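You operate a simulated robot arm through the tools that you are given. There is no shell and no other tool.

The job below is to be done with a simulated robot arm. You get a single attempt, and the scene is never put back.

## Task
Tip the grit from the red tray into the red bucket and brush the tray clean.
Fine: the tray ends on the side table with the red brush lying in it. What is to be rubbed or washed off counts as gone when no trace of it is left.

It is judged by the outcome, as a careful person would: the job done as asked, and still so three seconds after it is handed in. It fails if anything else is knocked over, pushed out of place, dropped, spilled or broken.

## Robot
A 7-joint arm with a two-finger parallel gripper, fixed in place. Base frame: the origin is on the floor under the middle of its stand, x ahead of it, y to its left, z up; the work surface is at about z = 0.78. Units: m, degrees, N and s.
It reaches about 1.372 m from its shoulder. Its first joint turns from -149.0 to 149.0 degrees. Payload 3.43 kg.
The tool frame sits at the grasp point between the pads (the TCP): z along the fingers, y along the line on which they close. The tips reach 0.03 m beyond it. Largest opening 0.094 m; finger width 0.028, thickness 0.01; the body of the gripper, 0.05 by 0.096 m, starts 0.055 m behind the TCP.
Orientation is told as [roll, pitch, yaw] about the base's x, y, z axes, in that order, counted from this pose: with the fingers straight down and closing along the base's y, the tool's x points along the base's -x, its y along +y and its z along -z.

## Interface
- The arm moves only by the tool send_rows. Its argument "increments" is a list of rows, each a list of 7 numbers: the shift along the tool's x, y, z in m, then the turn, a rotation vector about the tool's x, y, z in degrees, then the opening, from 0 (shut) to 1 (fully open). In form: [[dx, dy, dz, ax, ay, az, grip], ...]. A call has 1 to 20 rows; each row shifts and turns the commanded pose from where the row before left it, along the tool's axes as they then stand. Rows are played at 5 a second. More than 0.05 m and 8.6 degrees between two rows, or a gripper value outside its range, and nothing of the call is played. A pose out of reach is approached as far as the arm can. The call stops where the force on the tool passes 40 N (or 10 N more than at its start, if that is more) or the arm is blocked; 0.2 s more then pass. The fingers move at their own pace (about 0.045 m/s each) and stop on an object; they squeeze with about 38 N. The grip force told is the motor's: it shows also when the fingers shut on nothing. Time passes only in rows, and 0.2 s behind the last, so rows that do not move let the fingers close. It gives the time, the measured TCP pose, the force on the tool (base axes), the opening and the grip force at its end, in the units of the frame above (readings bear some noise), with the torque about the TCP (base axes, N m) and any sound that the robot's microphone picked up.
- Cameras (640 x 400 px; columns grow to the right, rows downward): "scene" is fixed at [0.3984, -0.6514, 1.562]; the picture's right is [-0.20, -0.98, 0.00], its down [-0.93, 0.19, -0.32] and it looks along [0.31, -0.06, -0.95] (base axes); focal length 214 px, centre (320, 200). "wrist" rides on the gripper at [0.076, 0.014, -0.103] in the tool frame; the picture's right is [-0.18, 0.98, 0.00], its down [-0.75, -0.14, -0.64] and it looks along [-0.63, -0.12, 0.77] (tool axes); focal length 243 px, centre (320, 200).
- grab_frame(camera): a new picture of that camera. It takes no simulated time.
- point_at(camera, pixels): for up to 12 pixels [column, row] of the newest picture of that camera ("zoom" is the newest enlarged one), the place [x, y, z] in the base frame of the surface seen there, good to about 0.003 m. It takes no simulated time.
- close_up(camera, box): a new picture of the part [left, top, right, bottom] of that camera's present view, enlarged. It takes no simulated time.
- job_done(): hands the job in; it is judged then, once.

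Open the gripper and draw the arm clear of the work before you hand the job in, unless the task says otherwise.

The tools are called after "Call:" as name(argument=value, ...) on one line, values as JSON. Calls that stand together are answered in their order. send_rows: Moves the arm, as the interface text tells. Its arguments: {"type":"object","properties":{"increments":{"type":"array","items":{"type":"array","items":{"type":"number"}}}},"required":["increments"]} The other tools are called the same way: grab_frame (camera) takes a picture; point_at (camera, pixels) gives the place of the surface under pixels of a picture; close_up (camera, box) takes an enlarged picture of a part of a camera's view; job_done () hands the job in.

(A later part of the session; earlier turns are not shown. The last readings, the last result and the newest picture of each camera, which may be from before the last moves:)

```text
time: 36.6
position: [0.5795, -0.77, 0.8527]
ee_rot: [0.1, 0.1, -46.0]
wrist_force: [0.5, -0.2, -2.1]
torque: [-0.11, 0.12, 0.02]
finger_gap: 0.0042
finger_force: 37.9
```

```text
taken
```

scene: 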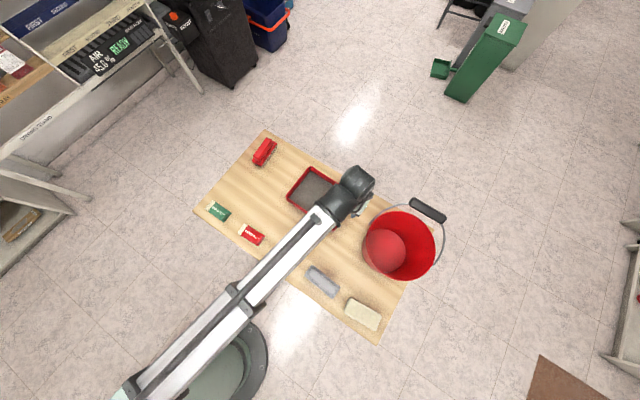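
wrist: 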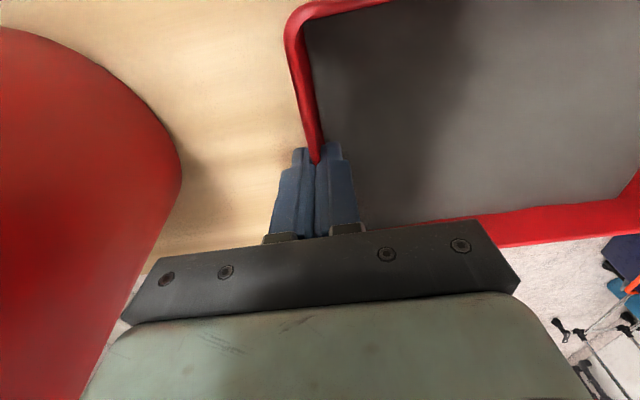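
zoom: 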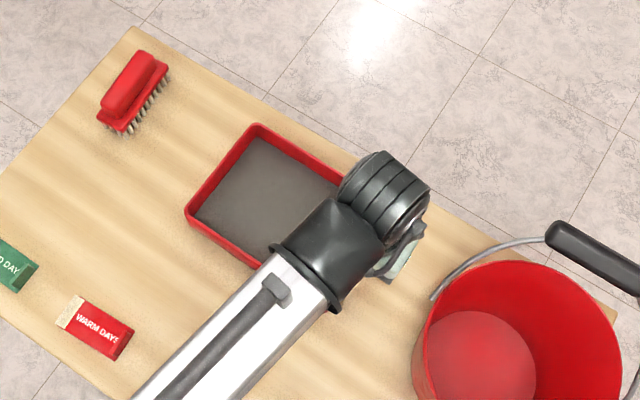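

The tray now comes up almost level (2.1 N, 0.16 Nm). I measure the far rim to see any sag.

Call:
point_at(camera="zoom", pixels=[[257, 126], [188, 210], [222, 166], [300, 148], [225, 242], [255, 262], [270, 150], [215, 210], [300, 190], [260, 220], [330, 166]])

Call:
point_at(camera="wrist", pixels=[[290, 40], [297, 80], [286, 20], [560, 225], [350, 80], [450, 100], [550, 140]])

```text
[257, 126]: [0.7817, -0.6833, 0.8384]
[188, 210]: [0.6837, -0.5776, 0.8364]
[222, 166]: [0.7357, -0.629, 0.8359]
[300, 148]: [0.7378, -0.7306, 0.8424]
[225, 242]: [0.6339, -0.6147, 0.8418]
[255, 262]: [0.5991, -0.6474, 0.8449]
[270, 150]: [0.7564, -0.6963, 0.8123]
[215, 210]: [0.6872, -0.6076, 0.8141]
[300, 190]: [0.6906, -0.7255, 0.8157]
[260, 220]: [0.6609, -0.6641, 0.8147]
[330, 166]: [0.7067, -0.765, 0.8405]
```

```text
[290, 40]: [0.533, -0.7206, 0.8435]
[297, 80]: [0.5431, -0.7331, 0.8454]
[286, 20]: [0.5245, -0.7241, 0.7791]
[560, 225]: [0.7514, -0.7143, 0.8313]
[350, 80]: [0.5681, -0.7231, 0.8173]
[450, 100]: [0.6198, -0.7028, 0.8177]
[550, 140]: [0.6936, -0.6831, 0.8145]
```

Only about 2° sag and it holds. I lift slowly by 10 cm more and recheck the force.

Call:
send_rows(increments=[[0, 0, -0.005, 0, 0, 0, 0], [0, 0, -0.01, 0, 0, 0, 0], [0, 0, -0.015, 0, 0, 0, 0], [0, 0, -0.015, 0, 0, 0, 0], [0, 0, -0.015, 0, 0, 0, 0], [0, 0, -0.015, 0, 0, 0, 0], [0, 0, -0.015, 0, 0, 0, 0], [0, 0, -0.01, 0, 0, 0, 0], [0, 0, -0.005, 0, 0, 0, 0], [0, 0, 0, 0, 0, 0, 0]])

Call:
grab_frame(camera="wrist")

Call:
grab_frame(camera="scene")

```text
time: 38.8
position: [0.5788, -0.7705, 0.9569]
ee_rot: [0.0, 0.0, -46.0]
wrist_force: [0.1, 0.3, -1.6]
torque: [-0.13, 0.13, 0.01]
finger_gap: 0.0043
finger_force: 37.9
```

```text
taken
```

wrist: 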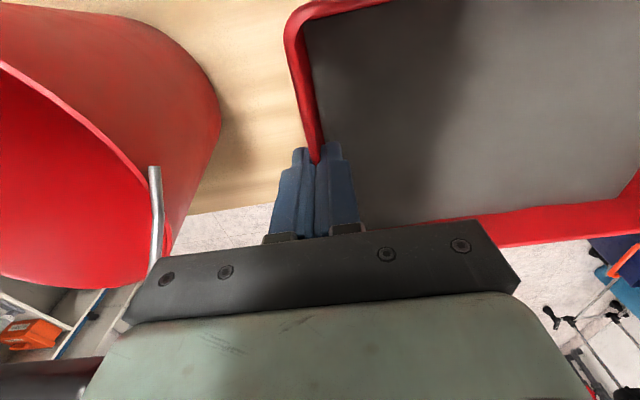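

```text
taken
```

scene: 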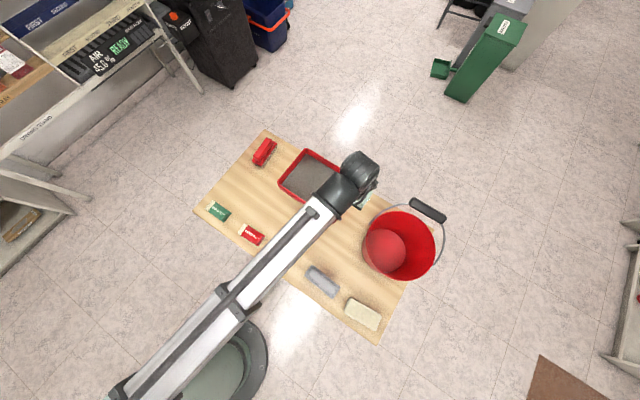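

The tray holds steady and its image relative to the fingers is unchanged. I continue lifting to z≈1.17, clear of the bail at 1.04.

Call:
send_rows(increments=[[0, 0, -0.008, 0, 0, 0, 0], [0, 0, -0.015, 0, 0, 0, 0], [0, 0, -0.015, 0, 0, 0, 0], [0, 0, -0.015, 0, 0, 0, 0], [0, 0, -0.015, 0, 0, 0, 0], [0, 0, -0.015, 0, 0, 0, 0], [0, 0, -0.015, 0, 0, 0, 0], [0, 0, -0.015, 0, 0, 0, 0], [0, 0, -0.015, 0, 0, 0, 0], [0, 0, -0.015, 0, 0, 0, 0], [0, 0, -0.015, 0, 0, 0, 0], [0, 0, -0.015, 0, 0, 0, 0], [0, 0, -0.015, 0, 0, 0, 0], [0, 0, -0.015, 0, 0, 0, 0], [0, 0, -0.008, 0, 0, 0, 0], [0, 0, 0, 0, 0, 0, 0]])

Call:
grab_frame(camera="wrist")

Call:
grab_frame(camera="scene")

```text
time: 42.2
position: [0.5782, -0.7703, 1.1679]
ee_rot: [0.0, 0.1, -46.1]
wrist_force: [-0.6, -0.7, -1.1]
torque: [-0.13, 0.16, 0.02]
finger_gap: 0.0045
finger_force: 38.0
```

```text
taken
```

wrist: 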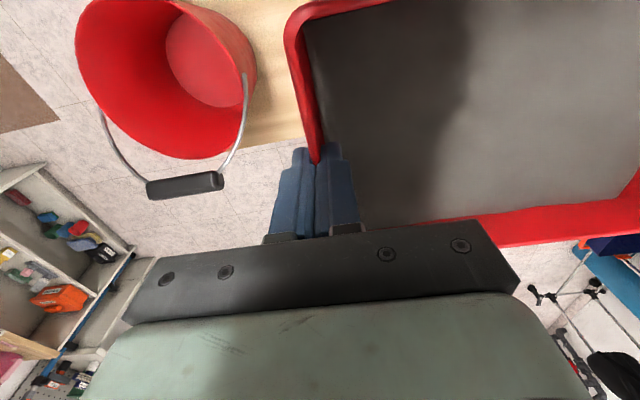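

```text
taken
```

scene: 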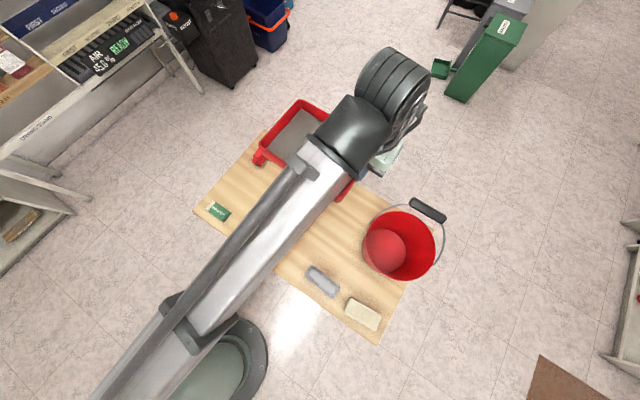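

The tray is steady at z=1.168. I now yaw it slowly (about 30°/s) so it extends toward the robot, and tilt by a first safe 10°.

Call:
send_rows(increments=[[0, 0, 0, 0, 0, -2.5, 0], [0, 0, 0, 0, 0, -5.0, 0], [0, 0, 0, 0, 0, -5.8, 0], [0, 0, 0, 0, 0, -5.8, 0], [0, 0, 0, 0, 0, -5.8, 0], [0, 0, 0, 0, 0, -5.8, 0], [0, 0, 0, 0, 0, -5.8, 0], [0, 0, 0, 0, 0, -5.8, 0], [0, 0, 0, 0, 0, -5.8, 0], [0, 0, 0, 0, 0, -5.8, 0], [0, 0, 0, 0, 0, -5.8, 0], [0, 0, 0, 0, 0, -5.8, 0], [0, 0, 0, 0, 0, -4.0, 0], [0, 0, 0, 0, 0, -2.0, 0], [0, 0, 0, 2.5, 0, 0, 0], [0, 0, 0, 2.5, 0, 0, 0], [0, 0, 0, 2.5, 0, 0, 0], [0, 0, 0, 2.5, 0, 0, 0], [0, 0, 0, 0, 0, 0, 0]])

Call:
grab_frame(camera="wrist")

Call:
grab_frame(camera="scene")

```text
time: 46.2
position: [0.5796, -0.7695, 1.1683]
ee_rot: [-10.1, 0.0, 25.4]
wrist_force: [1.0, 0.6, -1.7]
torque: [-0.18, -0.07, -0.02]
finger_gap: 0.0044
finger_force: 38.2
```

```text
taken
```

wrist: 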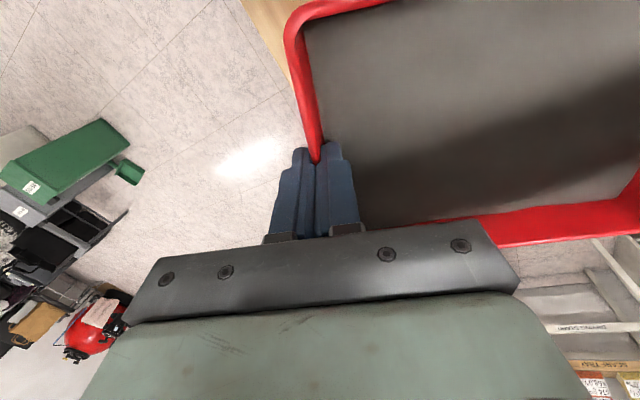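

```text
taken
```

scene: 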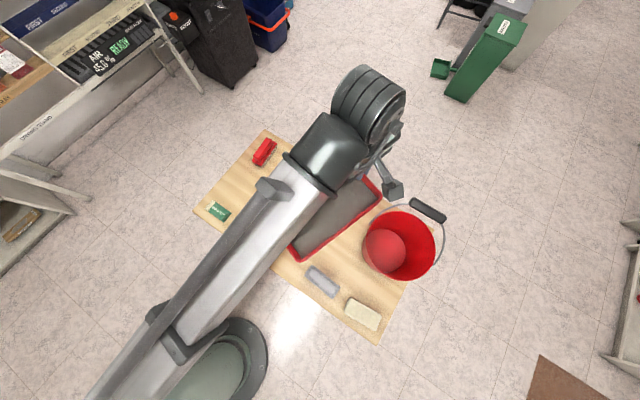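

The tray hangs steady with the grit undisturbed, hand tilt 10°. I now move outward and sideways so the tray's free end comes over the bucket, staying above the bail.

Call:
send_rows(increments=[[0.007, -0.007, 0.0012, 0, 0, 0, 0], [0.0153, -0.0159, 0.0028, 0, 0, 0, 0], [0.0153, -0.0159, 0.0028, 0, 0, 0, 0], [0.0153, -0.0159, 0.0028, 0, 0, 0, 0], [0.0153, -0.0159, 0.0028, 0, 0, 0, 0], [0.0153, -0.0159, 0.0028, 0, 0, 0, 0], [0.0153, -0.0159, 0.0028, 0, 0, 0, 0], [0.0153, -0.0159, 0.0028, 0, 0, 0, 0], [0.0153, -0.0159, 0.0028, 0, 0, 0, 0], [0.0153, -0.0159, 0.0028, 0, 0, 0, 0], [0.0153, -0.0159, 0.0028, 0, 0, 0, 0], [0.0153, -0.0159, 0.0028, 0, 0, 0, 0], [0.0153, -0.0159, 0.0028, 0, 0, 0, 0], [0, 0, 0, 0, 0, 0, 0]])

Call:
grab_frame(camera="wrist")

Call:
grab_frame(camera="scene")

```text
time: 49.2
position: [0.4927, -1.0335, 1.1678]
ee_rot: [-10.0, 0.0, 25.5]
wrist_force: [-0.4, 0.0, -2.2]
torque: [-0.21, -0.05, -0.01]
finger_gap: 0.0044
finger_force: 38.2
```

```text
taken
```

wrist: 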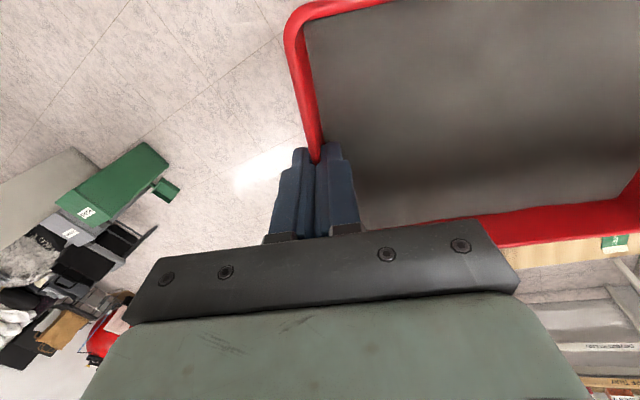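

```text
taken
```

scene: 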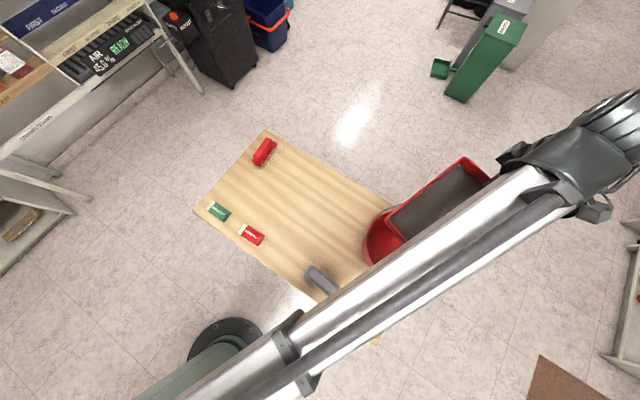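

The tray's free end is over the bucket: TCP radial 1.145, lip near the bucket centre at z≈1.12. I tilt on to 25°, bringing the lip lower toward the bucket, then look.

Call:
send_rows(increments=[[0, 0.003, 0.006, 4, 0, 0, 0], [0, 0.003, 0.006, 4, 0, 0, 0], [0, 0.0012, -0.0042, 3.5, 0, 0, 0], [0, 0.0012, -0.0042, 3.5, 0, 0, 0], [0, 0, 0, 0, 0, 0, 0]])

Call:
grab_frame(camera="wrist")

Call:
grab_frame(camera="scene")

```text
time: 50.4
position: [0.4892, -1.0252, 1.163]
ee_rot: [-25.0, 0.0, 25.4]
wrist_force: [0.6, -0.2, -2.1]
torque: [-0.14, -0.06, -0.01]
finger_gap: 0.0043
finger_force: 38.2
```

```text
taken
```

wrist: 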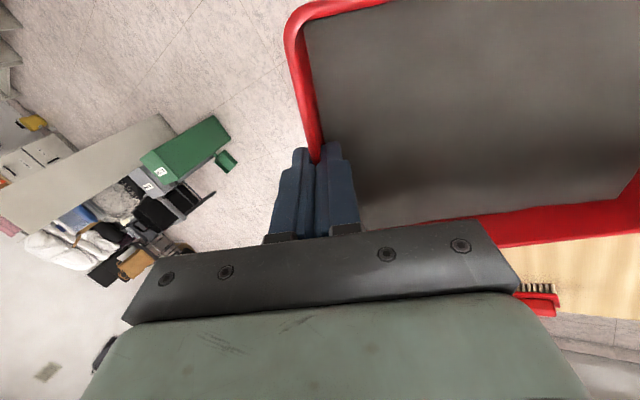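

```text
taken
```

scene: 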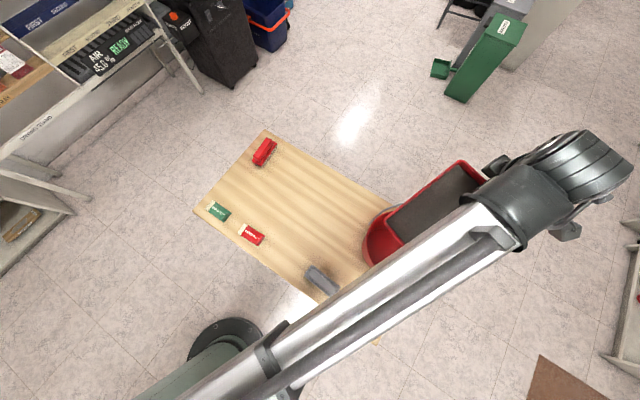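

At 25° the grit has not moved yet. I check where the lip lies relative to the bucket before tilting on.

Call:
close_up(camera="scene", box=[350, 150, 510, 270])

Call:
point_at(camera="zoom", pixels=[[150, 225], [215, 300], [185, 262], [440, 45], [300, 150], [60, 300], [120, 230], [250, 240], [350, 130], [160, 245]])

```text
3.33 times, centred on (430, 210) of scene
```

zoom: 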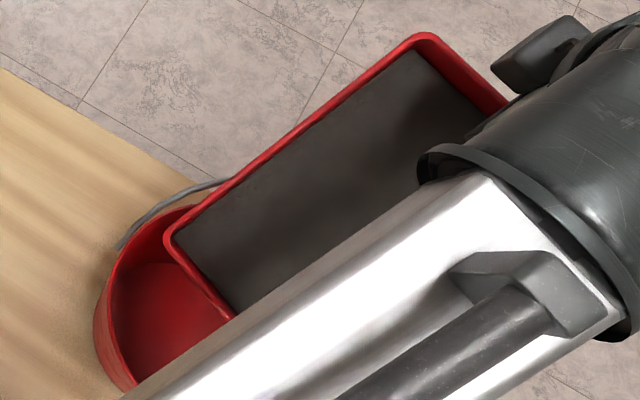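

```text
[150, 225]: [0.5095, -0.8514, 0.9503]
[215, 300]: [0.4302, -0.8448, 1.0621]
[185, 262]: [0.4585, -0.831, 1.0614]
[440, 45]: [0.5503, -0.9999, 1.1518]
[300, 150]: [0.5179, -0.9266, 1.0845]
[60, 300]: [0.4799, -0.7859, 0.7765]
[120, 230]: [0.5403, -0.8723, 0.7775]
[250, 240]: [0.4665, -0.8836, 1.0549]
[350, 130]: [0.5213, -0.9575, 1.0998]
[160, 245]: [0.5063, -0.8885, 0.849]
```

The lip is at radial 0.948, z 1.062, laterally centred; I shift it about 1 cm outward while tilting slowly to 40°.

Call:
send_rows(increments=[[0, -0.0008, -0.0037, 2.33, 0, 0, 0], [0, -0.0008, -0.0037, 2.33, 0, 0, 0], [0, -0.0008, -0.0037, 2.34, 0, 0, 0], [0, 0, -0.0035, 2, 0, 0, 0], [0, 0, -0.0035, 2, 0, 0, 0], [0, 0, -0.0035, 2, 0, 0, 0], [0, 0, -0.0035, 2, 0, 0, 0], [0, 0, 0, 0, 0, 0, 0]])

Call:
grab_frame(camera="wrist")

Call:
close_up(camera="scene", box=[330, 140, 510, 270])

```text
time: 52.2
position: [0.4845, -1.015, 1.1854]
ee_rot: [-40.1, 0.0, 25.3]
wrist_force: [1.0, -0.3, -1.3]
torque: [-0.1, -0.1, -0.03]
finger_gap: 0.0043
finger_force: 38.2
```

```text
taken
```

wrist: 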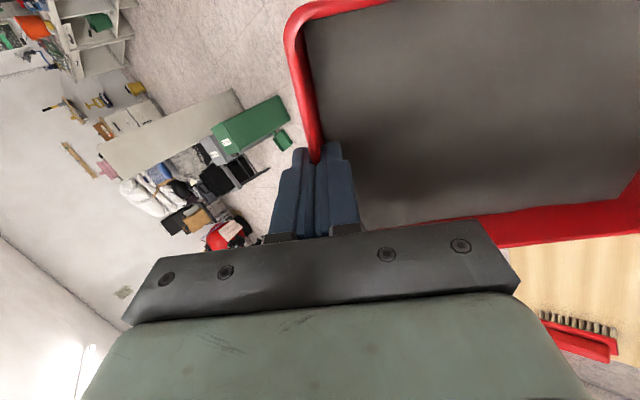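

```text
3.08 times, centred on (420, 205) of scene
```

zoom: 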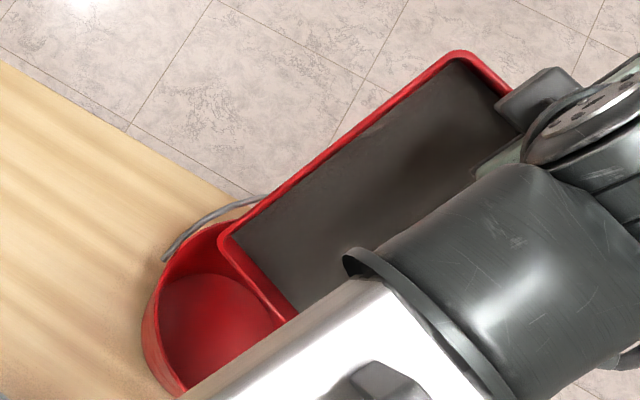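

Still no flow at 40°. I check the lip's location and clearances to the bail before going further.

Call:
point_at(camera="zoom", pixels=[[222, 238], [250, 275], [280, 310], [165, 255], [250, 200], [200, 215], [450, 55], [350, 120], [262, 220]])

```text
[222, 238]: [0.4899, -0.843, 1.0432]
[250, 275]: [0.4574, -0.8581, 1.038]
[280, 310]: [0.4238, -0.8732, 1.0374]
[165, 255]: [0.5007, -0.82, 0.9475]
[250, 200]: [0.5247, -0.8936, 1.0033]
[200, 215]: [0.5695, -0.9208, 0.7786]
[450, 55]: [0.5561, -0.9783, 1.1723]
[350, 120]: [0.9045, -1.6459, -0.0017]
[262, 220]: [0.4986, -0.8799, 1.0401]
```

The lip is at radial 0.971, z 1.04, with the bail wire about 1 cm beside and 2 cm below the tray. I continue tilting slowly about the lip to 56°.

Call:
send_rows(increments=[[0, 0.0035, -0.0128, 4, 0, 0, 0], [0, 0.0035, -0.0128, 4, 0, 0, 0], [0, 0.0031, -0.0124, 4, 0, 0, 0], [0, 0.0032, -0.0125, 4, 0, 0, 0], [0, 0, 0, 0, 0, 0, 0], [0, 0, 0, 0, 0, 0, 0]])

Call:
grab_frame(camera="wrist")

Call:
close_up(camera="scene", box=[330, 140, 510, 270])

```text
time: 53.6
position: [0.4643, -0.974, 1.21]
ee_rot: [-56.1, 0.0, 25.5]
wrist_force: [0.3, 0.4, -1.5]
torque: [-0.07, -0.05, 0.0]
finger_gap: 0.0041
finger_force: 38.0
```

```text
taken
```

wrist: 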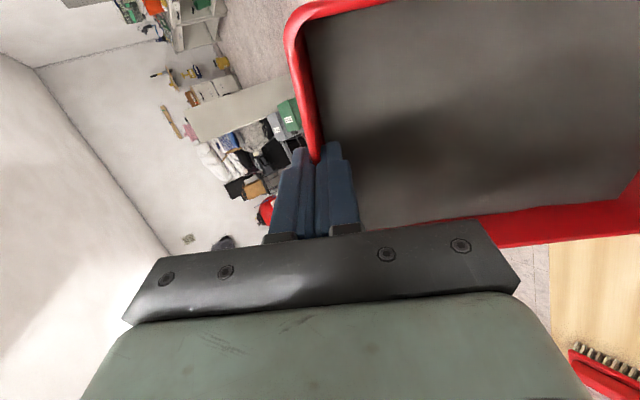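

```text
3.08 times, centred on (420, 205) of scene
```

zoom: 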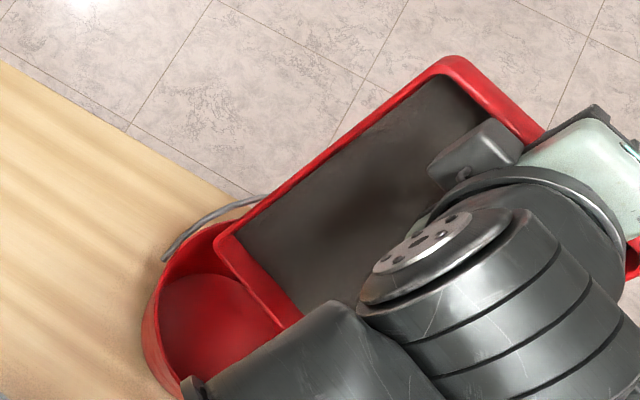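

No flow at 56° yet. I continue to 80° in the same way and pause.

Call:
send_rows(increments=[[0, 0.0032, -0.0125, 4, 0, 0, 0], [0, 0.0033, -0.0127, 4, 0, 0, 0], [0, 0.0033, -0.0128, 4, 0, 0, 0], [0, 0, 0, 0, 0, 0, 0], [0, 0.0034, -0.013, 4, 0, 0, 0], [0, 0.0035, -0.0131, 4, 0, 0, 0], [0, 0.0035, -0.0133, 4, 0, 0, 0], [0, 0, 0, 0, 0, 0, 0], [0, 0, 0, 0, 0, 0, 0]])

Call:
grab_frame(camera="wrist")

Call:
close_up(camera="scene", box=[330, 140, 510, 270])

```text
time: 55.6
position: [0.431, -0.9042, 1.2223]
ee_rot: [-80.1, 0.0, 25.4]
wrist_force: [-1.2, 0.1, -2.2]
torque: [0.06, 0.05, 0.01]
finger_gap: 0.0044
finger_force: 38.1
```

```text
taken
```

wrist: 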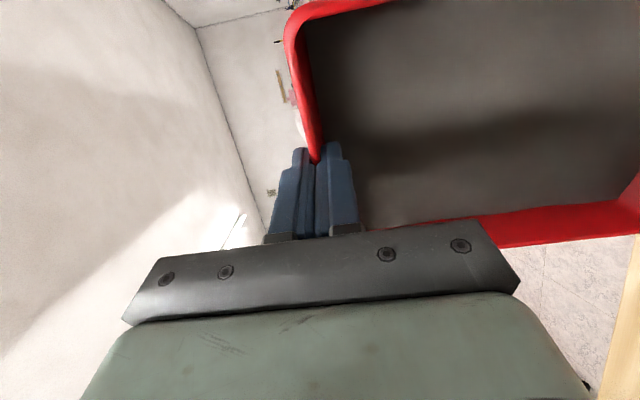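

```text
3.08 times, centred on (420, 205) of scene
```

zoom: 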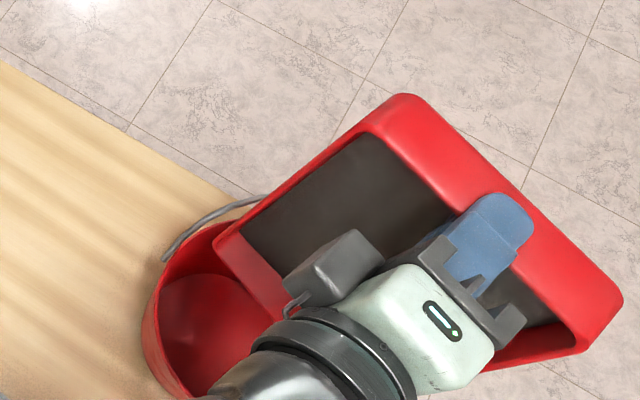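

Still held at 80°. I go on to 92°, then 104°, pausing between.

Call:
send_rows(increments=[[0, 0.0031, -0.0136, 4, 0, 0, 0], [0, 0.0031, -0.0137, 4, 0, 0, 0], [0, 0.0031, -0.0138, 4, 0, 0, 0], [0, 0, 0, 0, 0, 0, 0], [0, 0, 0, 0, 0, 0, 0]])

Call:
close_up(camera="scene", box=[330, 140, 510, 270])

Call:
grab_frame(camera="wrist")

```text
time: 56.8
position: [0.4133, -0.8663, 1.2194]
ee_rot: [-92.1, 0.0, 25.4]
wrist_force: [-0.2, -0.3, -2.2]
torque: [0.03, 0.09, 0.02]
finger_gap: 0.0043
finger_force: 37.7
```

```text
3.08 times, centred on (420, 205) of scene
```

zoom: 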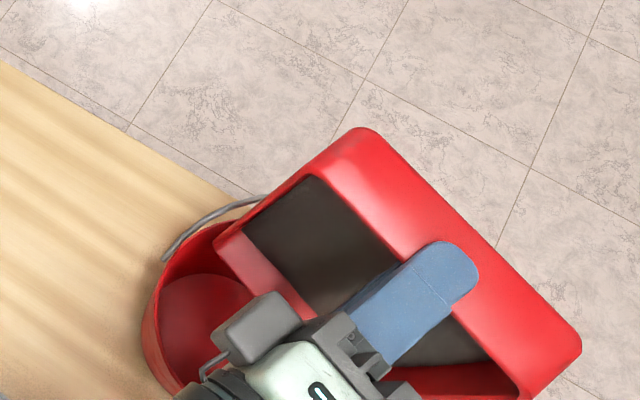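

```text
taken
```

wrist: 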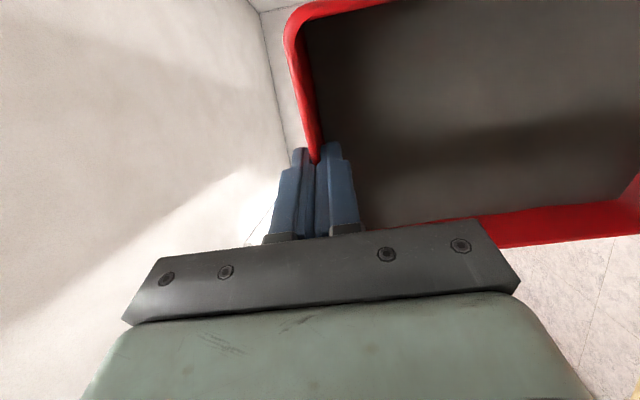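

No flow even at 92°; the grit may need to be properly upside-down. I tilt on to 104°.

Call:
send_rows(increments=[[0, 0.0031, -0.014, 4, 0, 0, 0], [0, 0.0031, -0.0141, 4, 0, 0, 0], [0, 0.0031, -0.0143, 4, 0, 0, 0], [0, 0, 0, 0, 0, 0, 0], [0, 0, 0, 0, 0, 0, 0]])

Call:
close_up(camera="scene", box=[330, 140, 510, 270])

Call:
grab_frame(camera="wrist")

```text
time: 58.0
position: [0.3994, -0.8312, 1.2119]
ee_rot: [-102.4, 0.0, 25.5]
wrist_force: [-0.2, -0.3, -1.8]
torque: [0.13, 0.07, 0.0]
finger_gap: 0.0045
finger_force: 38.6
out of reach, approached as far as the arm can: row 3
```

```text
3.08 times, centred on (420, 205) of scene
```

zoom: 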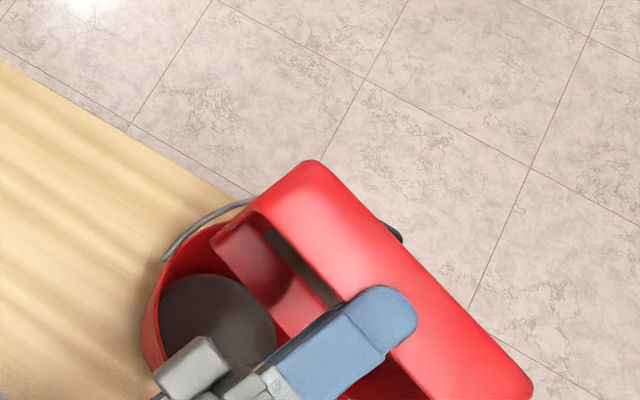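

```text
taken
```

wrist: 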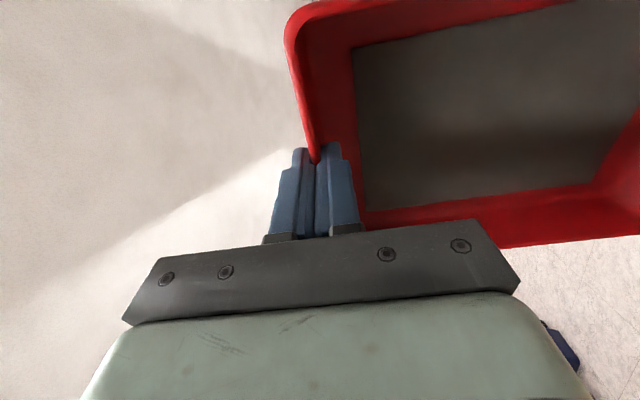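

The grit has dropped: the bucket floor now shows grey and the tray floor shows only a thin dust layer deeper down. I hold here a moment to let all of it leave and compare.

Call:
send_rows(increments=[[0, 0, 0, 0, 0, 0, 0], [0, 0, 0, 0, 0, 0, 0], [0, 0, 0, 0, 0, 0, 0], [0, 0, 0, 0, 0, 0, 0], [0, 0, 0, 0, 0, 0, 0], [0, 0, 0, 0, 0, 0, 0], [0, 0, 0, 0, 0, 0, 0], [0, 0, 0, 0, 0, 0, 0]])

Call:
close_up(camera="scene", box=[330, 170, 470, 300])

Call:
close_up(camera="wrist", box=[280, 0, 640, 250])

```text
time: 59.8
position: [0.3983, -0.8318, 1.2122]
ee_rot: [-102.3, 0.0, 25.4]
wrist_force: [-0.3, 0.0, -2.0]
torque: [0.11, 0.08, -0.03]
finger_gap: 0.0043
finger_force: 38.2
```

```text
3.08 times, centred on (400, 235) of scene
```

zoom: 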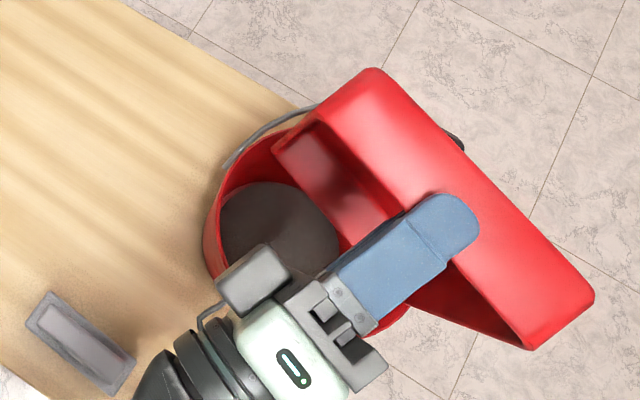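

```text
1.60 times, centred on (460, 125) of wrist
```

zoom: 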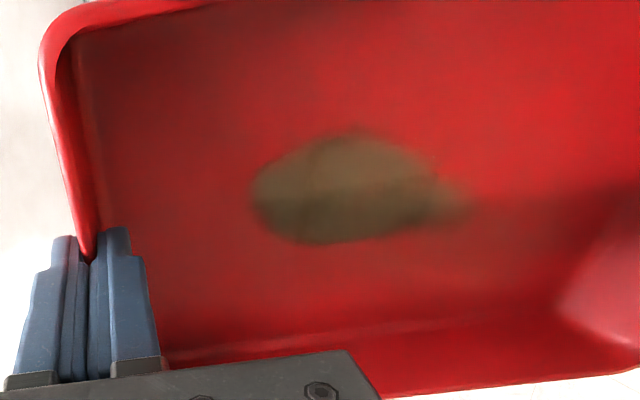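

Nearly all the grit is out; only an oval dust patch remains on the tray floor. I rotate the tray back level in place (it swings clear above the bucket rim) at moderate speed.

Call:
send_rows(increments=[[0, 0, 0, -3, 0, 0, 0], [0, 0, 0, -5, 0, 0, 0], [0, 0, 0, -6, 0, 0, 0], [0, 0, 0, -6, 0, 0, 0], [0, 0, 0, -6, 0, 0, 0], [0, 0, 0, -6, 0, 0, 0], [0, 0, 0, -6, 0, 0, 0], [0, 0, 0, -6, 0, 0, 0], [0, 0, 0, -6, 0, 0, 0], [0, 0, 0, -6, 0, 0, 0], [0, 0, 0, -6, 0, 0, 0], [0, 0, 0, -6, 0, 0, 0], [0, 0, 0, -6, 0, 0, 0], [0, 0, 0, -4, 0, 0, 0], [0, 0, 0, 0, 0, 0, 0]])

Call:
grab_frame(camera="wrist")

Call:
grab_frame(camera="scene")

```text
time: 63.0
position: [0.3994, -0.8314, 1.2123]
ee_rot: [-26.0, 0.0, 25.4]
wrist_force: [0.9, -0.7, -1.8]
torque: [-0.14, -0.07, 0.01]
finger_gap: 0.0041
finger_force: 38.1
```

```text
taken
```

wrist: 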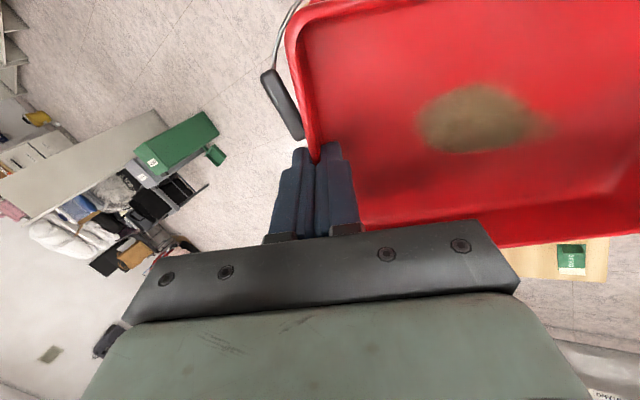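

```text
taken
```

scene: 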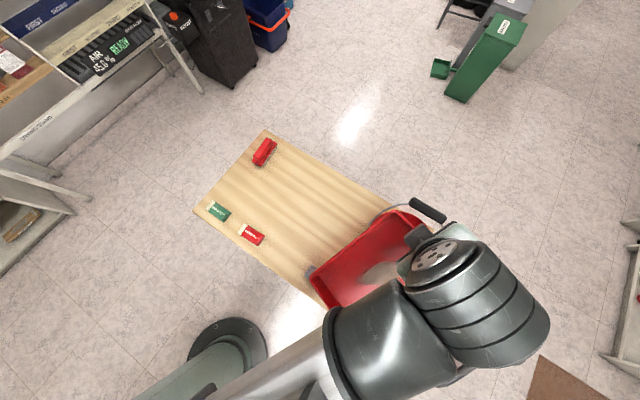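

The tray is held well with just a brownish patch on its floor. I level it, move back away from the bucket and reverse the yaw.

Call:
send_rows(increments=[[-0.01, 0, 0, -5, 0, 0, 0], [-0.012, 0, 0, -5, 0, 0, 0], [-0.012, 0, 0, -5, 0, 0, 0], [-0.012, 0, 0, -5, 0, 0, 0], [-0.012, 0, 0, -4, 0, 0, 0], [-0.016, -0.0027, 0.004, -2.0, 0, 0, 0], [-0.016, -0.0027, 0.005, 0, 0, 0, 0], [-0.016, -0.0027, 0.005, 0, 0, 0, 0], [-0.016, -0.0027, 0.005, 0, 0, 0, 0], [-0.016, -0.0027, 0.005, 0, 0, 0, 0], [-0.016, -0.0027, 0.005, 0, 0, 0, 0], [-0.016, -0.0027, 0.005, 0, 0, 0, 0], [-0.014, -0.0027, 0.005, 0, 0, 0, 0], [0, 0, 0, 0, 0, 0, 0]])

Call:
send_rows(increments=[[0, 0, 0, 0, 0, 2.5, 0], [0, 0, 0, 0, 0, 5.0, 0], [0, 0, 0, 0, 0, 5.8, 0], [0, 0, 0, 0, 0, 5.8, 0], [0, 0, 0, 0, 0, 5.8, 0], [0, 0, 0, 0, 0, 5.8, 0], [0, 0, 0, 0, 0, 5.8, 0], [0, 0, 0, 0, 0, 5.8, 0], [0, 0, 0, 0, 0, 5.8, 0], [0, 0, 0, 0, 0, 5.8, 0], [0, 0, 0, 0, 0, 5.8, 0], [0, 0, 0, 0, 0, 5.8, 0], [0, 0, 0, 0, 0, 4.0, 0], [0, 0, 0, 0, 0, 2.0, 0], [0, 0, 0, 0, 0, 0, 0]])

Call:
grab_frame(camera="wrist")

Call:
grab_frame(camera="scene")

```text
time: 66.0
position: [0.5743, -0.772, 1.1729]
ee_rot: [-0.1, -0.1, 25.4]
wrist_force: [0.2, 0.3, -2.6]
torque: [-0.2, -0.08, 0.0]
finger_gap: 0.0045
finger_force: 37.9
```

```text
time: 69.2
position: [0.5741, -0.7713, 1.1734]
ee_rot: [0.0, 0.0, -46.1]
wrist_force: [0.0, -0.3, -2.7]
torque: [-0.13, 0.19, 0.04]
finger_gap: 0.0046
finger_force: 38.0
```

```text
taken
```

wrist: 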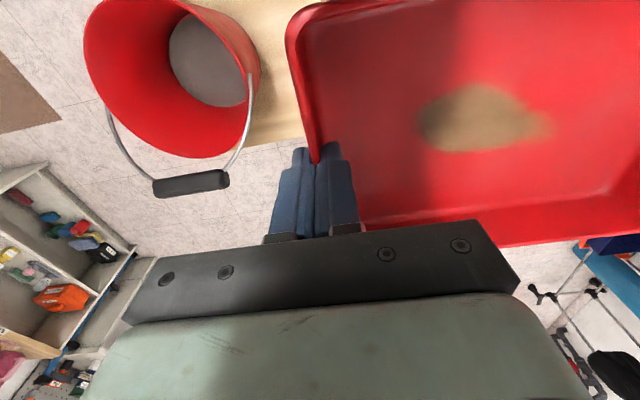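

```text
taken
```

scene: 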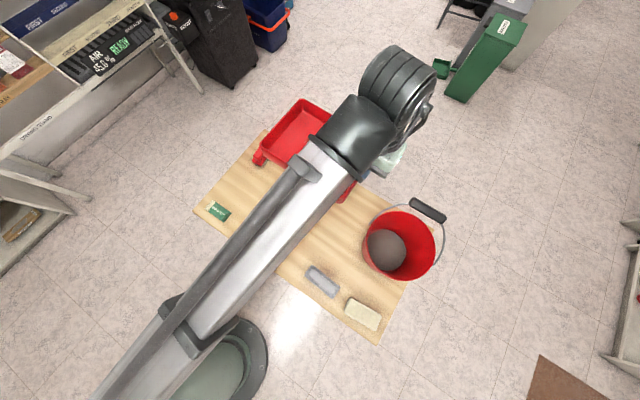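

All grit is in the bucket and the table is clean. I lower the tray back to its original place, slowly at the end.

Call:
send_rows(increments=[[0, 0.001, 0.01, 0, 0, 0, 0], [0, 0.001, 0.02, 0, 0, 0, 0], [0, 0.001, 0.02, 0, 0, 0, 0], [0, 0.001, 0.02, 0, 0, 0, 0], [0, 0.001, 0.02, 0, 0, 0, 0], [0, 0, 0.02, 0, 0, 0, 0], [0, 0, 0.02, 0, 0, 0, 0], [0, 0, 0.02, 0, 0, 0, 0], [0, 0, 0.02, 0, 0, 0, 0], [0, 0, 0.02, 0, 0, 0, 0], [0, 0, 0.02, 0, 0, 0, 0], [0, 0, 0.02, 0, 0, 0, 0], [0, 0, 0.02, 0, 0, 0, 0], [0, 0, 0.02, 0, 0, 0, 0], [0, 0, 0.02, 0, 0, 0, 0], [0, 0, 0.015, 0, 0, 0, 0], [0, 0, 0.01, 0, 0, 0, 0], [0, 0, 0, 0, 0, 0, 0]])

Call:
grab_frame(camera="wrist")

```text
time: 73.0
position: [0.5776, -0.7686, 0.8581]
ee_rot: [0.0, -0.1, -46.0]
wrist_force: [0.2, -0.4, -1.5]
torque: [-0.11, 0.17, -0.01]
finger_gap: 0.0045
finger_force: 38.0
```

```text
taken
```

wrist: 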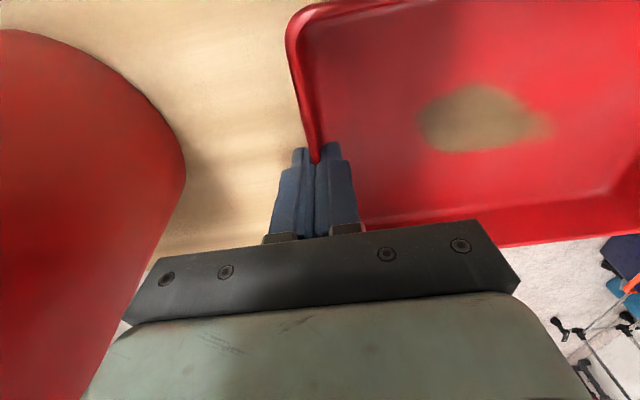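

The tray is about 2 cm above the table. I lower in 4 mm steps until it rests (grip height was 0.833).

Call:
send_rows(increments=[[0, 0, 0.005, 0, 0, 0, 0], [0, 0, 0.005, 0, 0, 0, 0], [0, 0, 0.004, 0, 0, 0, 0], [0, 0, 0.004, 0, 0, 0, 0], [0, 0, 0.003, 0, 0, 0, 0], [0, 0, 0.003, 0, 0, 0, 0], [0, 0, 0, 0, 0, 0, 0]])

Call:
grab_frame(camera="wrist")

```text
time: 74.6
position: [0.5786, -0.7684, 0.8337]
ee_rot: [0.1, 0.0, -46.1]
wrist_force: [0.2, 0.2, -2.4]
torque: [-0.01, 0.12, 0.01]
finger_gap: 0.0046
finger_force: 38.1
```

```text
taken
```

wrist: 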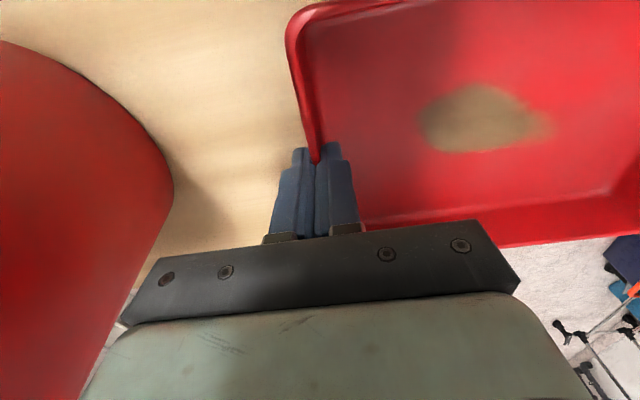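

The far end is touching (torque has dropped); the near end still hangs slightly. I lower a few more millimetres and then open.

Call:
send_rows(increments=[[0, 0, 0.002, 0, 0, 0, 0], [0, 0, 0.002, 0, 0, 0, 0], [0, 0, 0, 0, 0, 0, 0]])

Call:
point_at(camera="wrist", pixels=[[291, 50], [298, 90], [308, 140], [400, 3], [560, 238], [400, 60], [480, 120], [560, 100]])

```text
time: 75.4
position: [0.5776, -0.7701, 0.8315]
ee_rot: [-0.1, -0.2, -46.1]
wrist_force: [1.0, -0.8, 26.6]
torque: [0.01, -0.08, 0.01]
finger_gap: 0.005
finger_force: 38.3
```

```text
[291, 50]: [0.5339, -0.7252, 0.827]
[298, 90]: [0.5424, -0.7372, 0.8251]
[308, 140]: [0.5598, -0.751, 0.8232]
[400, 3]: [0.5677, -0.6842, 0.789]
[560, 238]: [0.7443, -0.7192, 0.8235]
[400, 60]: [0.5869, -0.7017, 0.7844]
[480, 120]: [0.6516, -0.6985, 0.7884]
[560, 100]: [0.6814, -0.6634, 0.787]
```

The tray is firmly down (26 N). I ease up 1.5 mm, open the fingers and rise straight up.

Call:
send_rows(increments=[[0, 0, -0.0015, 0, 0, 0, 0], [0, 0, 0, 0, 0, 0, 0.2], [0, 0, 0, 0, 0, 0, 0.45], [0, 0, 0, 0, 0, 0, 0.45], [0, 0, -0.02, 0, 0, 0, 0.45], [0, 0, -0.03, 0, 0, 0, 0.45], [0, 0, -0.04, 0, 0, 0, 0.45], [0, 0, -0.04, 0, 0, 0, 0.45], [0, 0, -0.04, 0, 0, 0, 0.45], [0, 0, -0.04, 0, 0, 0, 0.45], [0, 0, -0.04, 0, 0, 0, 0.45], [0, 0, -0.04, 0, 0, 0, 0.45], [0, 0, 0, 0, 0, 0, 0.45]])

Call:
grab_frame(camera="wrist")

Call:
grab_frame(camera="scene")

```text
time: 78.2
position: [0.5773, -0.7695, 1.1217]
ee_rot: [0.1, 0.0, -46.1]
wrist_force: [0.1, -0.5, -0.7]
torque: [-0.03, -0.01, -0.03]
finger_gap: 0.0423
finger_force: 0.1
```

```text
taken
```

wrist: 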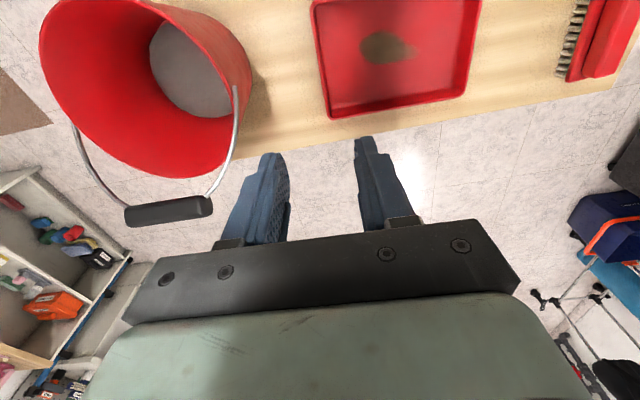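

```text
taken
```

scene: 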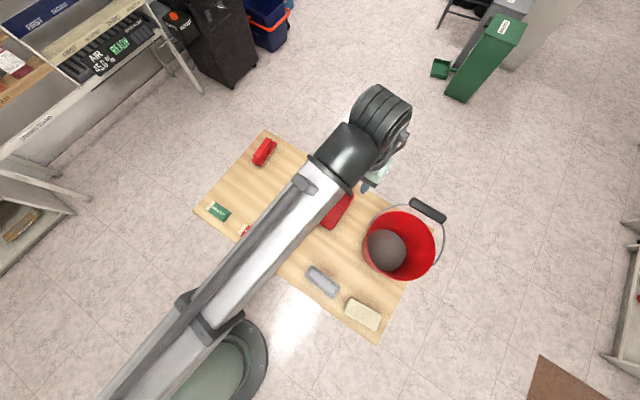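

The tray stands on the table. I locate the dust patch and the brush in enlarged views.

Call:
close_up(camera="wrist", box=[300, 0, 490, 130])

Call:
point_at(camera="zoom", pixels=[[200, 155], [240, 105], [330, 105], [385, 160], [300, 210], [250, 205], [290, 155], [360, 185], [70, 100], [100, 380], [540, 310], [110, 200]])

Call:
close_up(camera="scene", box=[245, 130, 285, 170])

Call:
close_up(camera="wrist", box=[540, 0, 640, 100])

```text
3.08 times, centred on (395, 65) of wrist
```

zoom: 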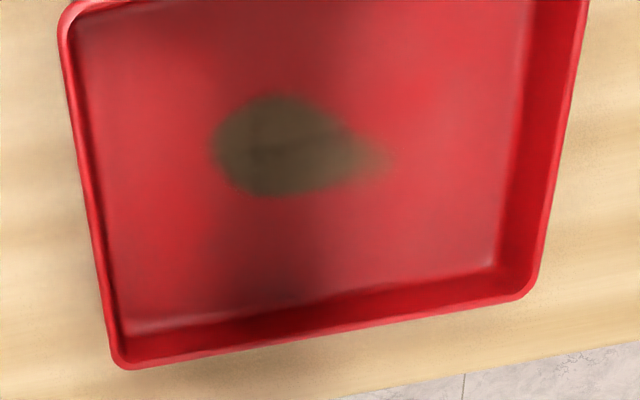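

```text
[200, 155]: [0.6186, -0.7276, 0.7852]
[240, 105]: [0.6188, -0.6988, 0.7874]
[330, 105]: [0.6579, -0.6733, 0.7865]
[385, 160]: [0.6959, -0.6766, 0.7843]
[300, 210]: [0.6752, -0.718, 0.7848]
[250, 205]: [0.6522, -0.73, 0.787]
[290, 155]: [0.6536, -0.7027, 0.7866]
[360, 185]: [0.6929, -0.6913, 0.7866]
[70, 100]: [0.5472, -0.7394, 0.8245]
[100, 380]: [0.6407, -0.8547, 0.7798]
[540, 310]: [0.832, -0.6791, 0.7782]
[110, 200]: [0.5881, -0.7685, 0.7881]
```

```text
10.00 times, centred on (265, 150) of scene
```

zoom: 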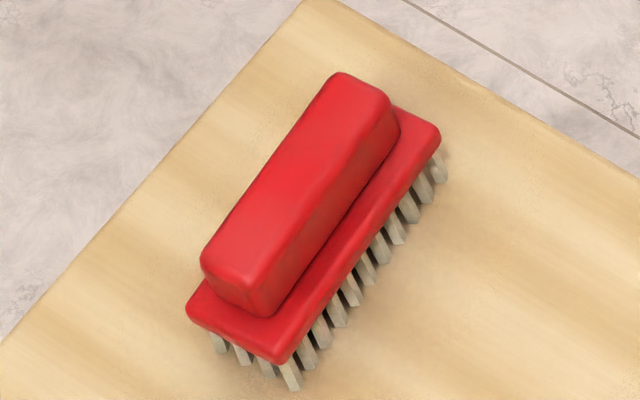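

```text
4.00 times, centred on (590, 50) of wrist
```

zoom: 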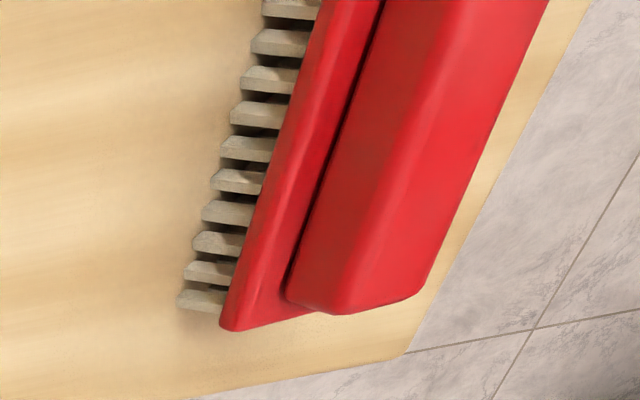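

The patch is about 9×4.6 cm centred near (0.655,-0.703) on the tray floor (z≈0.786). The brush stands on its bristles with a bar handle on top; I measure its handle.

Call:
close_up(camera="scene", box=[245, 130, 285, 170])

Call:
point_at(camera="zoom", pixels=[[335, 80], [385, 100], [210, 250], [262, 285], [300, 180], [340, 170], [262, 305], [425, 135], [285, 350], [200, 305], [290, 385], [360, 260]])

Call:
point_at(camera="zoom", pixels=[[360, 90], [345, 110], [320, 140], [295, 170], [270, 205], [245, 240], [235, 262], [400, 130], [370, 150], [300, 260], [330, 215], [270, 160]])

```text
10.00 times, centred on (265, 150) of scene
```

zoom: 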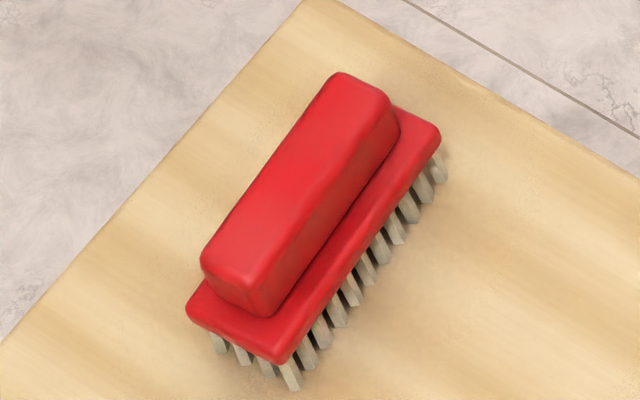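

```text
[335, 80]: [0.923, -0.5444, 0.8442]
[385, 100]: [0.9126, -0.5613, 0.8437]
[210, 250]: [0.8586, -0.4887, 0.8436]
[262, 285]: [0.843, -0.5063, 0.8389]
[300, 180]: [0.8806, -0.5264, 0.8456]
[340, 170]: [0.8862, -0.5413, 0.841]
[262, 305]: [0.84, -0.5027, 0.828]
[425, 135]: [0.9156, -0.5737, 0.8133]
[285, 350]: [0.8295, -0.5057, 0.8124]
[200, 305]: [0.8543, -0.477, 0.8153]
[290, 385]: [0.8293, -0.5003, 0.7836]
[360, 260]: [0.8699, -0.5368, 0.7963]
```

```text
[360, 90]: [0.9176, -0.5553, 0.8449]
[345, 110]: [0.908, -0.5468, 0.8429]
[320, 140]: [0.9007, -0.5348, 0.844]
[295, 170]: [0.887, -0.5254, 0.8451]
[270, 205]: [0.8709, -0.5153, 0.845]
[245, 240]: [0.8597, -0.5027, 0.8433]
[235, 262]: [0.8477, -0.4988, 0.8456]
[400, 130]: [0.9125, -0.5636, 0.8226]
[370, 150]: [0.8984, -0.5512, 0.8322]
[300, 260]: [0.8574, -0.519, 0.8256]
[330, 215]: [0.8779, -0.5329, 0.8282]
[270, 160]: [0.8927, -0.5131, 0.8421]
```

The handle centre is (0.884,-0.525), top z≈0.845, long axis at -39.5°, about 2.5 cm wide; the block's top is at z≈0.8135. I move above it and align the fingers across the handle.

Call:
send_rows(increments=[[-0.0037, 0.0391, 0, 0, 0, 0, 0.6], [-0.0037, 0.0391, 0, 0, 0, 0, 0.6], [-0.0037, 0.0391, 0, 0, 0, 0, 0.6], [-0.0037, 0.0391, 0, 0, 0, 0, 0.6], [-0.0037, 0.0391, 0, 0, 0, 0, 0.6], [-0.0037, 0.0391, 0, 0, 0, 0, 0.6], [-0.0037, 0.0391, 0, 0, 0, 0, 0.6], [-0.0037, 0.0391, 0, 0, 0, 0, 0.6], [-0.0037, 0.0391, 0, 0, 0, 0, 0.6], [-0.0036, 0.0387, 0, 0, 0, 0, 0.6], [0, 0, 0.04, 0, 0, -6.6, 0.6], [0, 0, 0.04, 0, 0, 0, 0.6], [0, 0, 0.04, 0, 0, 0, 0.6], [0, 0, 0, 0, 0, 0, 0.6]])

Call:
grab_frame(camera="wrist")

Call:
close_up(camera="scene", box=[200, 100, 360, 250])

```text
time: 81.2
position: [0.8841, -0.5247, 1.0002]
ee_rot: [0.0, 0.0, -39.5]
wrist_force: [0.3, 0.1, -0.5]
torque: [0.0, -0.01, -0.01]
finger_gap: 0.0565
finger_force: 0.0
```

```text
taken
```

wrist: 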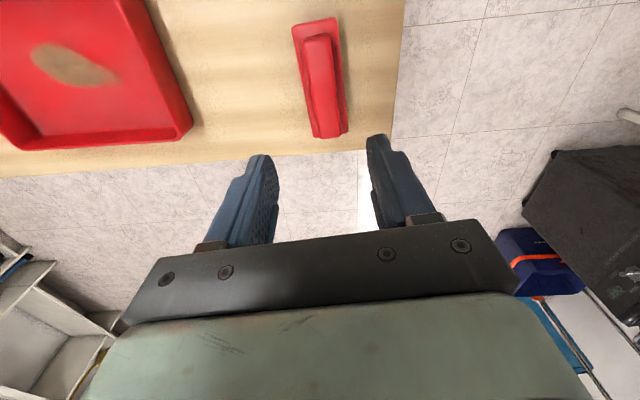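

```text
2.67 times, centred on (280, 175) of scene
```

zoom: 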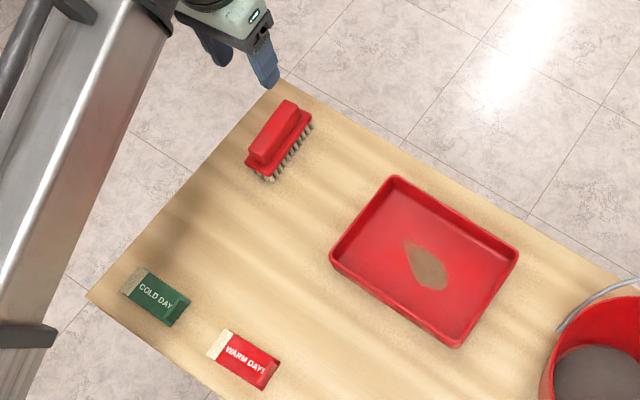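

I verify the handle's axis from the wrist camera too.

Call:
close_up(camera="wrist", box=[270, 5, 370, 145])

Call:
point_at(camera="wrist", pixels=[[318, 45], [320, 70], [323, 100], [326, 128], [304, 45], [312, 120], [332, 45], [340, 120], [296, 30], [345, 130]])

```text
2.86 times, centred on (320, 75) of wrist
```

zoom: 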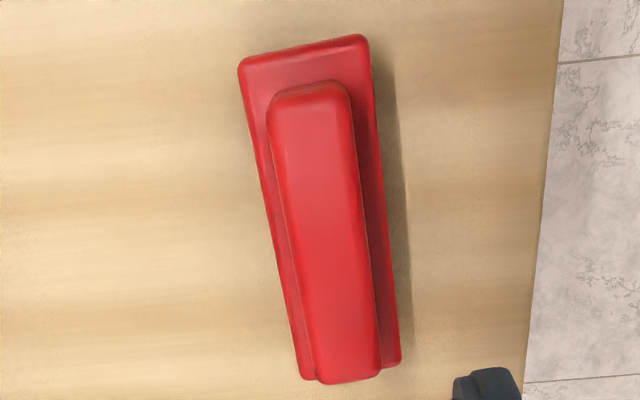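

```text
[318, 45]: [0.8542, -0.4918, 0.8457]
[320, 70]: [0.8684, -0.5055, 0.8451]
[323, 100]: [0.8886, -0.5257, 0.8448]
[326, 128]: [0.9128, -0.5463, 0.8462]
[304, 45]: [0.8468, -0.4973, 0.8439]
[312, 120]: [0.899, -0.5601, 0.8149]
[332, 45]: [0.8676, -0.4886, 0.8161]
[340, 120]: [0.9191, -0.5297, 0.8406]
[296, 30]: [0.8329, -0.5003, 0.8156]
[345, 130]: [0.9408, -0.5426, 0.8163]
```

I measure along the exact handle centreline in the zoomed picture.

Call:
point_at(camera="zoom", pixels=[[309, 110], [317, 160], [324, 210], [331, 260], [339, 310], [346, 355], [270, 150], [355, 150], [292, 280], [372, 280]])

```text
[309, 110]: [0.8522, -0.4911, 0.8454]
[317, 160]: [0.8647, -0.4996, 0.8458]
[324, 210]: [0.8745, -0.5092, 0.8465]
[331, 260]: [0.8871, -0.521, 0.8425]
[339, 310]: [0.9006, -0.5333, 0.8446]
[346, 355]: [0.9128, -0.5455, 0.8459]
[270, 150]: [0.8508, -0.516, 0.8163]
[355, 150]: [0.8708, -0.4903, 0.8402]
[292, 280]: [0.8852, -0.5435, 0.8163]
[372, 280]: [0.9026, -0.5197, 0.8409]
```

The centreline lies at about -41°, passing (0.884,-0.522). I align, descend to TCP z≈0.848 with the fingertips just above the block, and close on the handle.

Call:
send_rows(increments=[[0.002, 0.0019, 0.03, 0, 0, 1.2, 0.6], [0, 0, 0.03, 0, 0, 0, 0.6], [0, 0, 0.03, 0, 0, 0, 0.6], [0, 0, 0.03, 0, 0, 0, 0.6], [0, 0, 0.01, 0, 0, 0, 0.6], [0, 0, 0.01, 0, 0, 0, 0.6], [0, 0, 0.008, 0, 0, 0, 0.6], [0, 0, 0.004, 0, 0, 0, 0.6], [0, 0, 0, 0, 0, 0, 0.6]])

Call:
grab_frame(camera="wrist")

```text
time: 83.2
position: [0.8849, -0.5211, 0.8494]
ee_rot: [0.0, 0.0, -40.6]
wrist_force: [0.5, 0.0, -0.2]
torque: [-0.01, -0.01, 0.02]
finger_gap: 0.0562
finger_force: 0.1
```

```text
taken
```

wrist: 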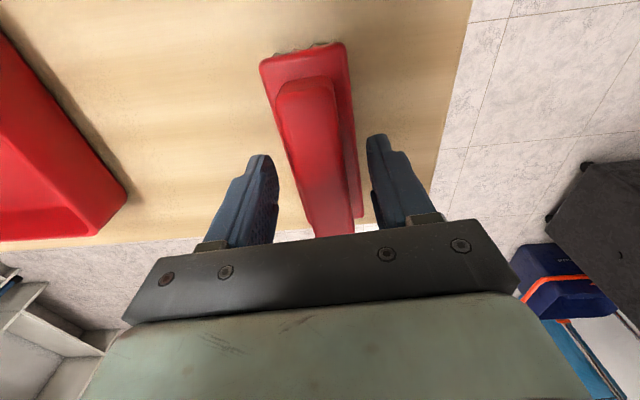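

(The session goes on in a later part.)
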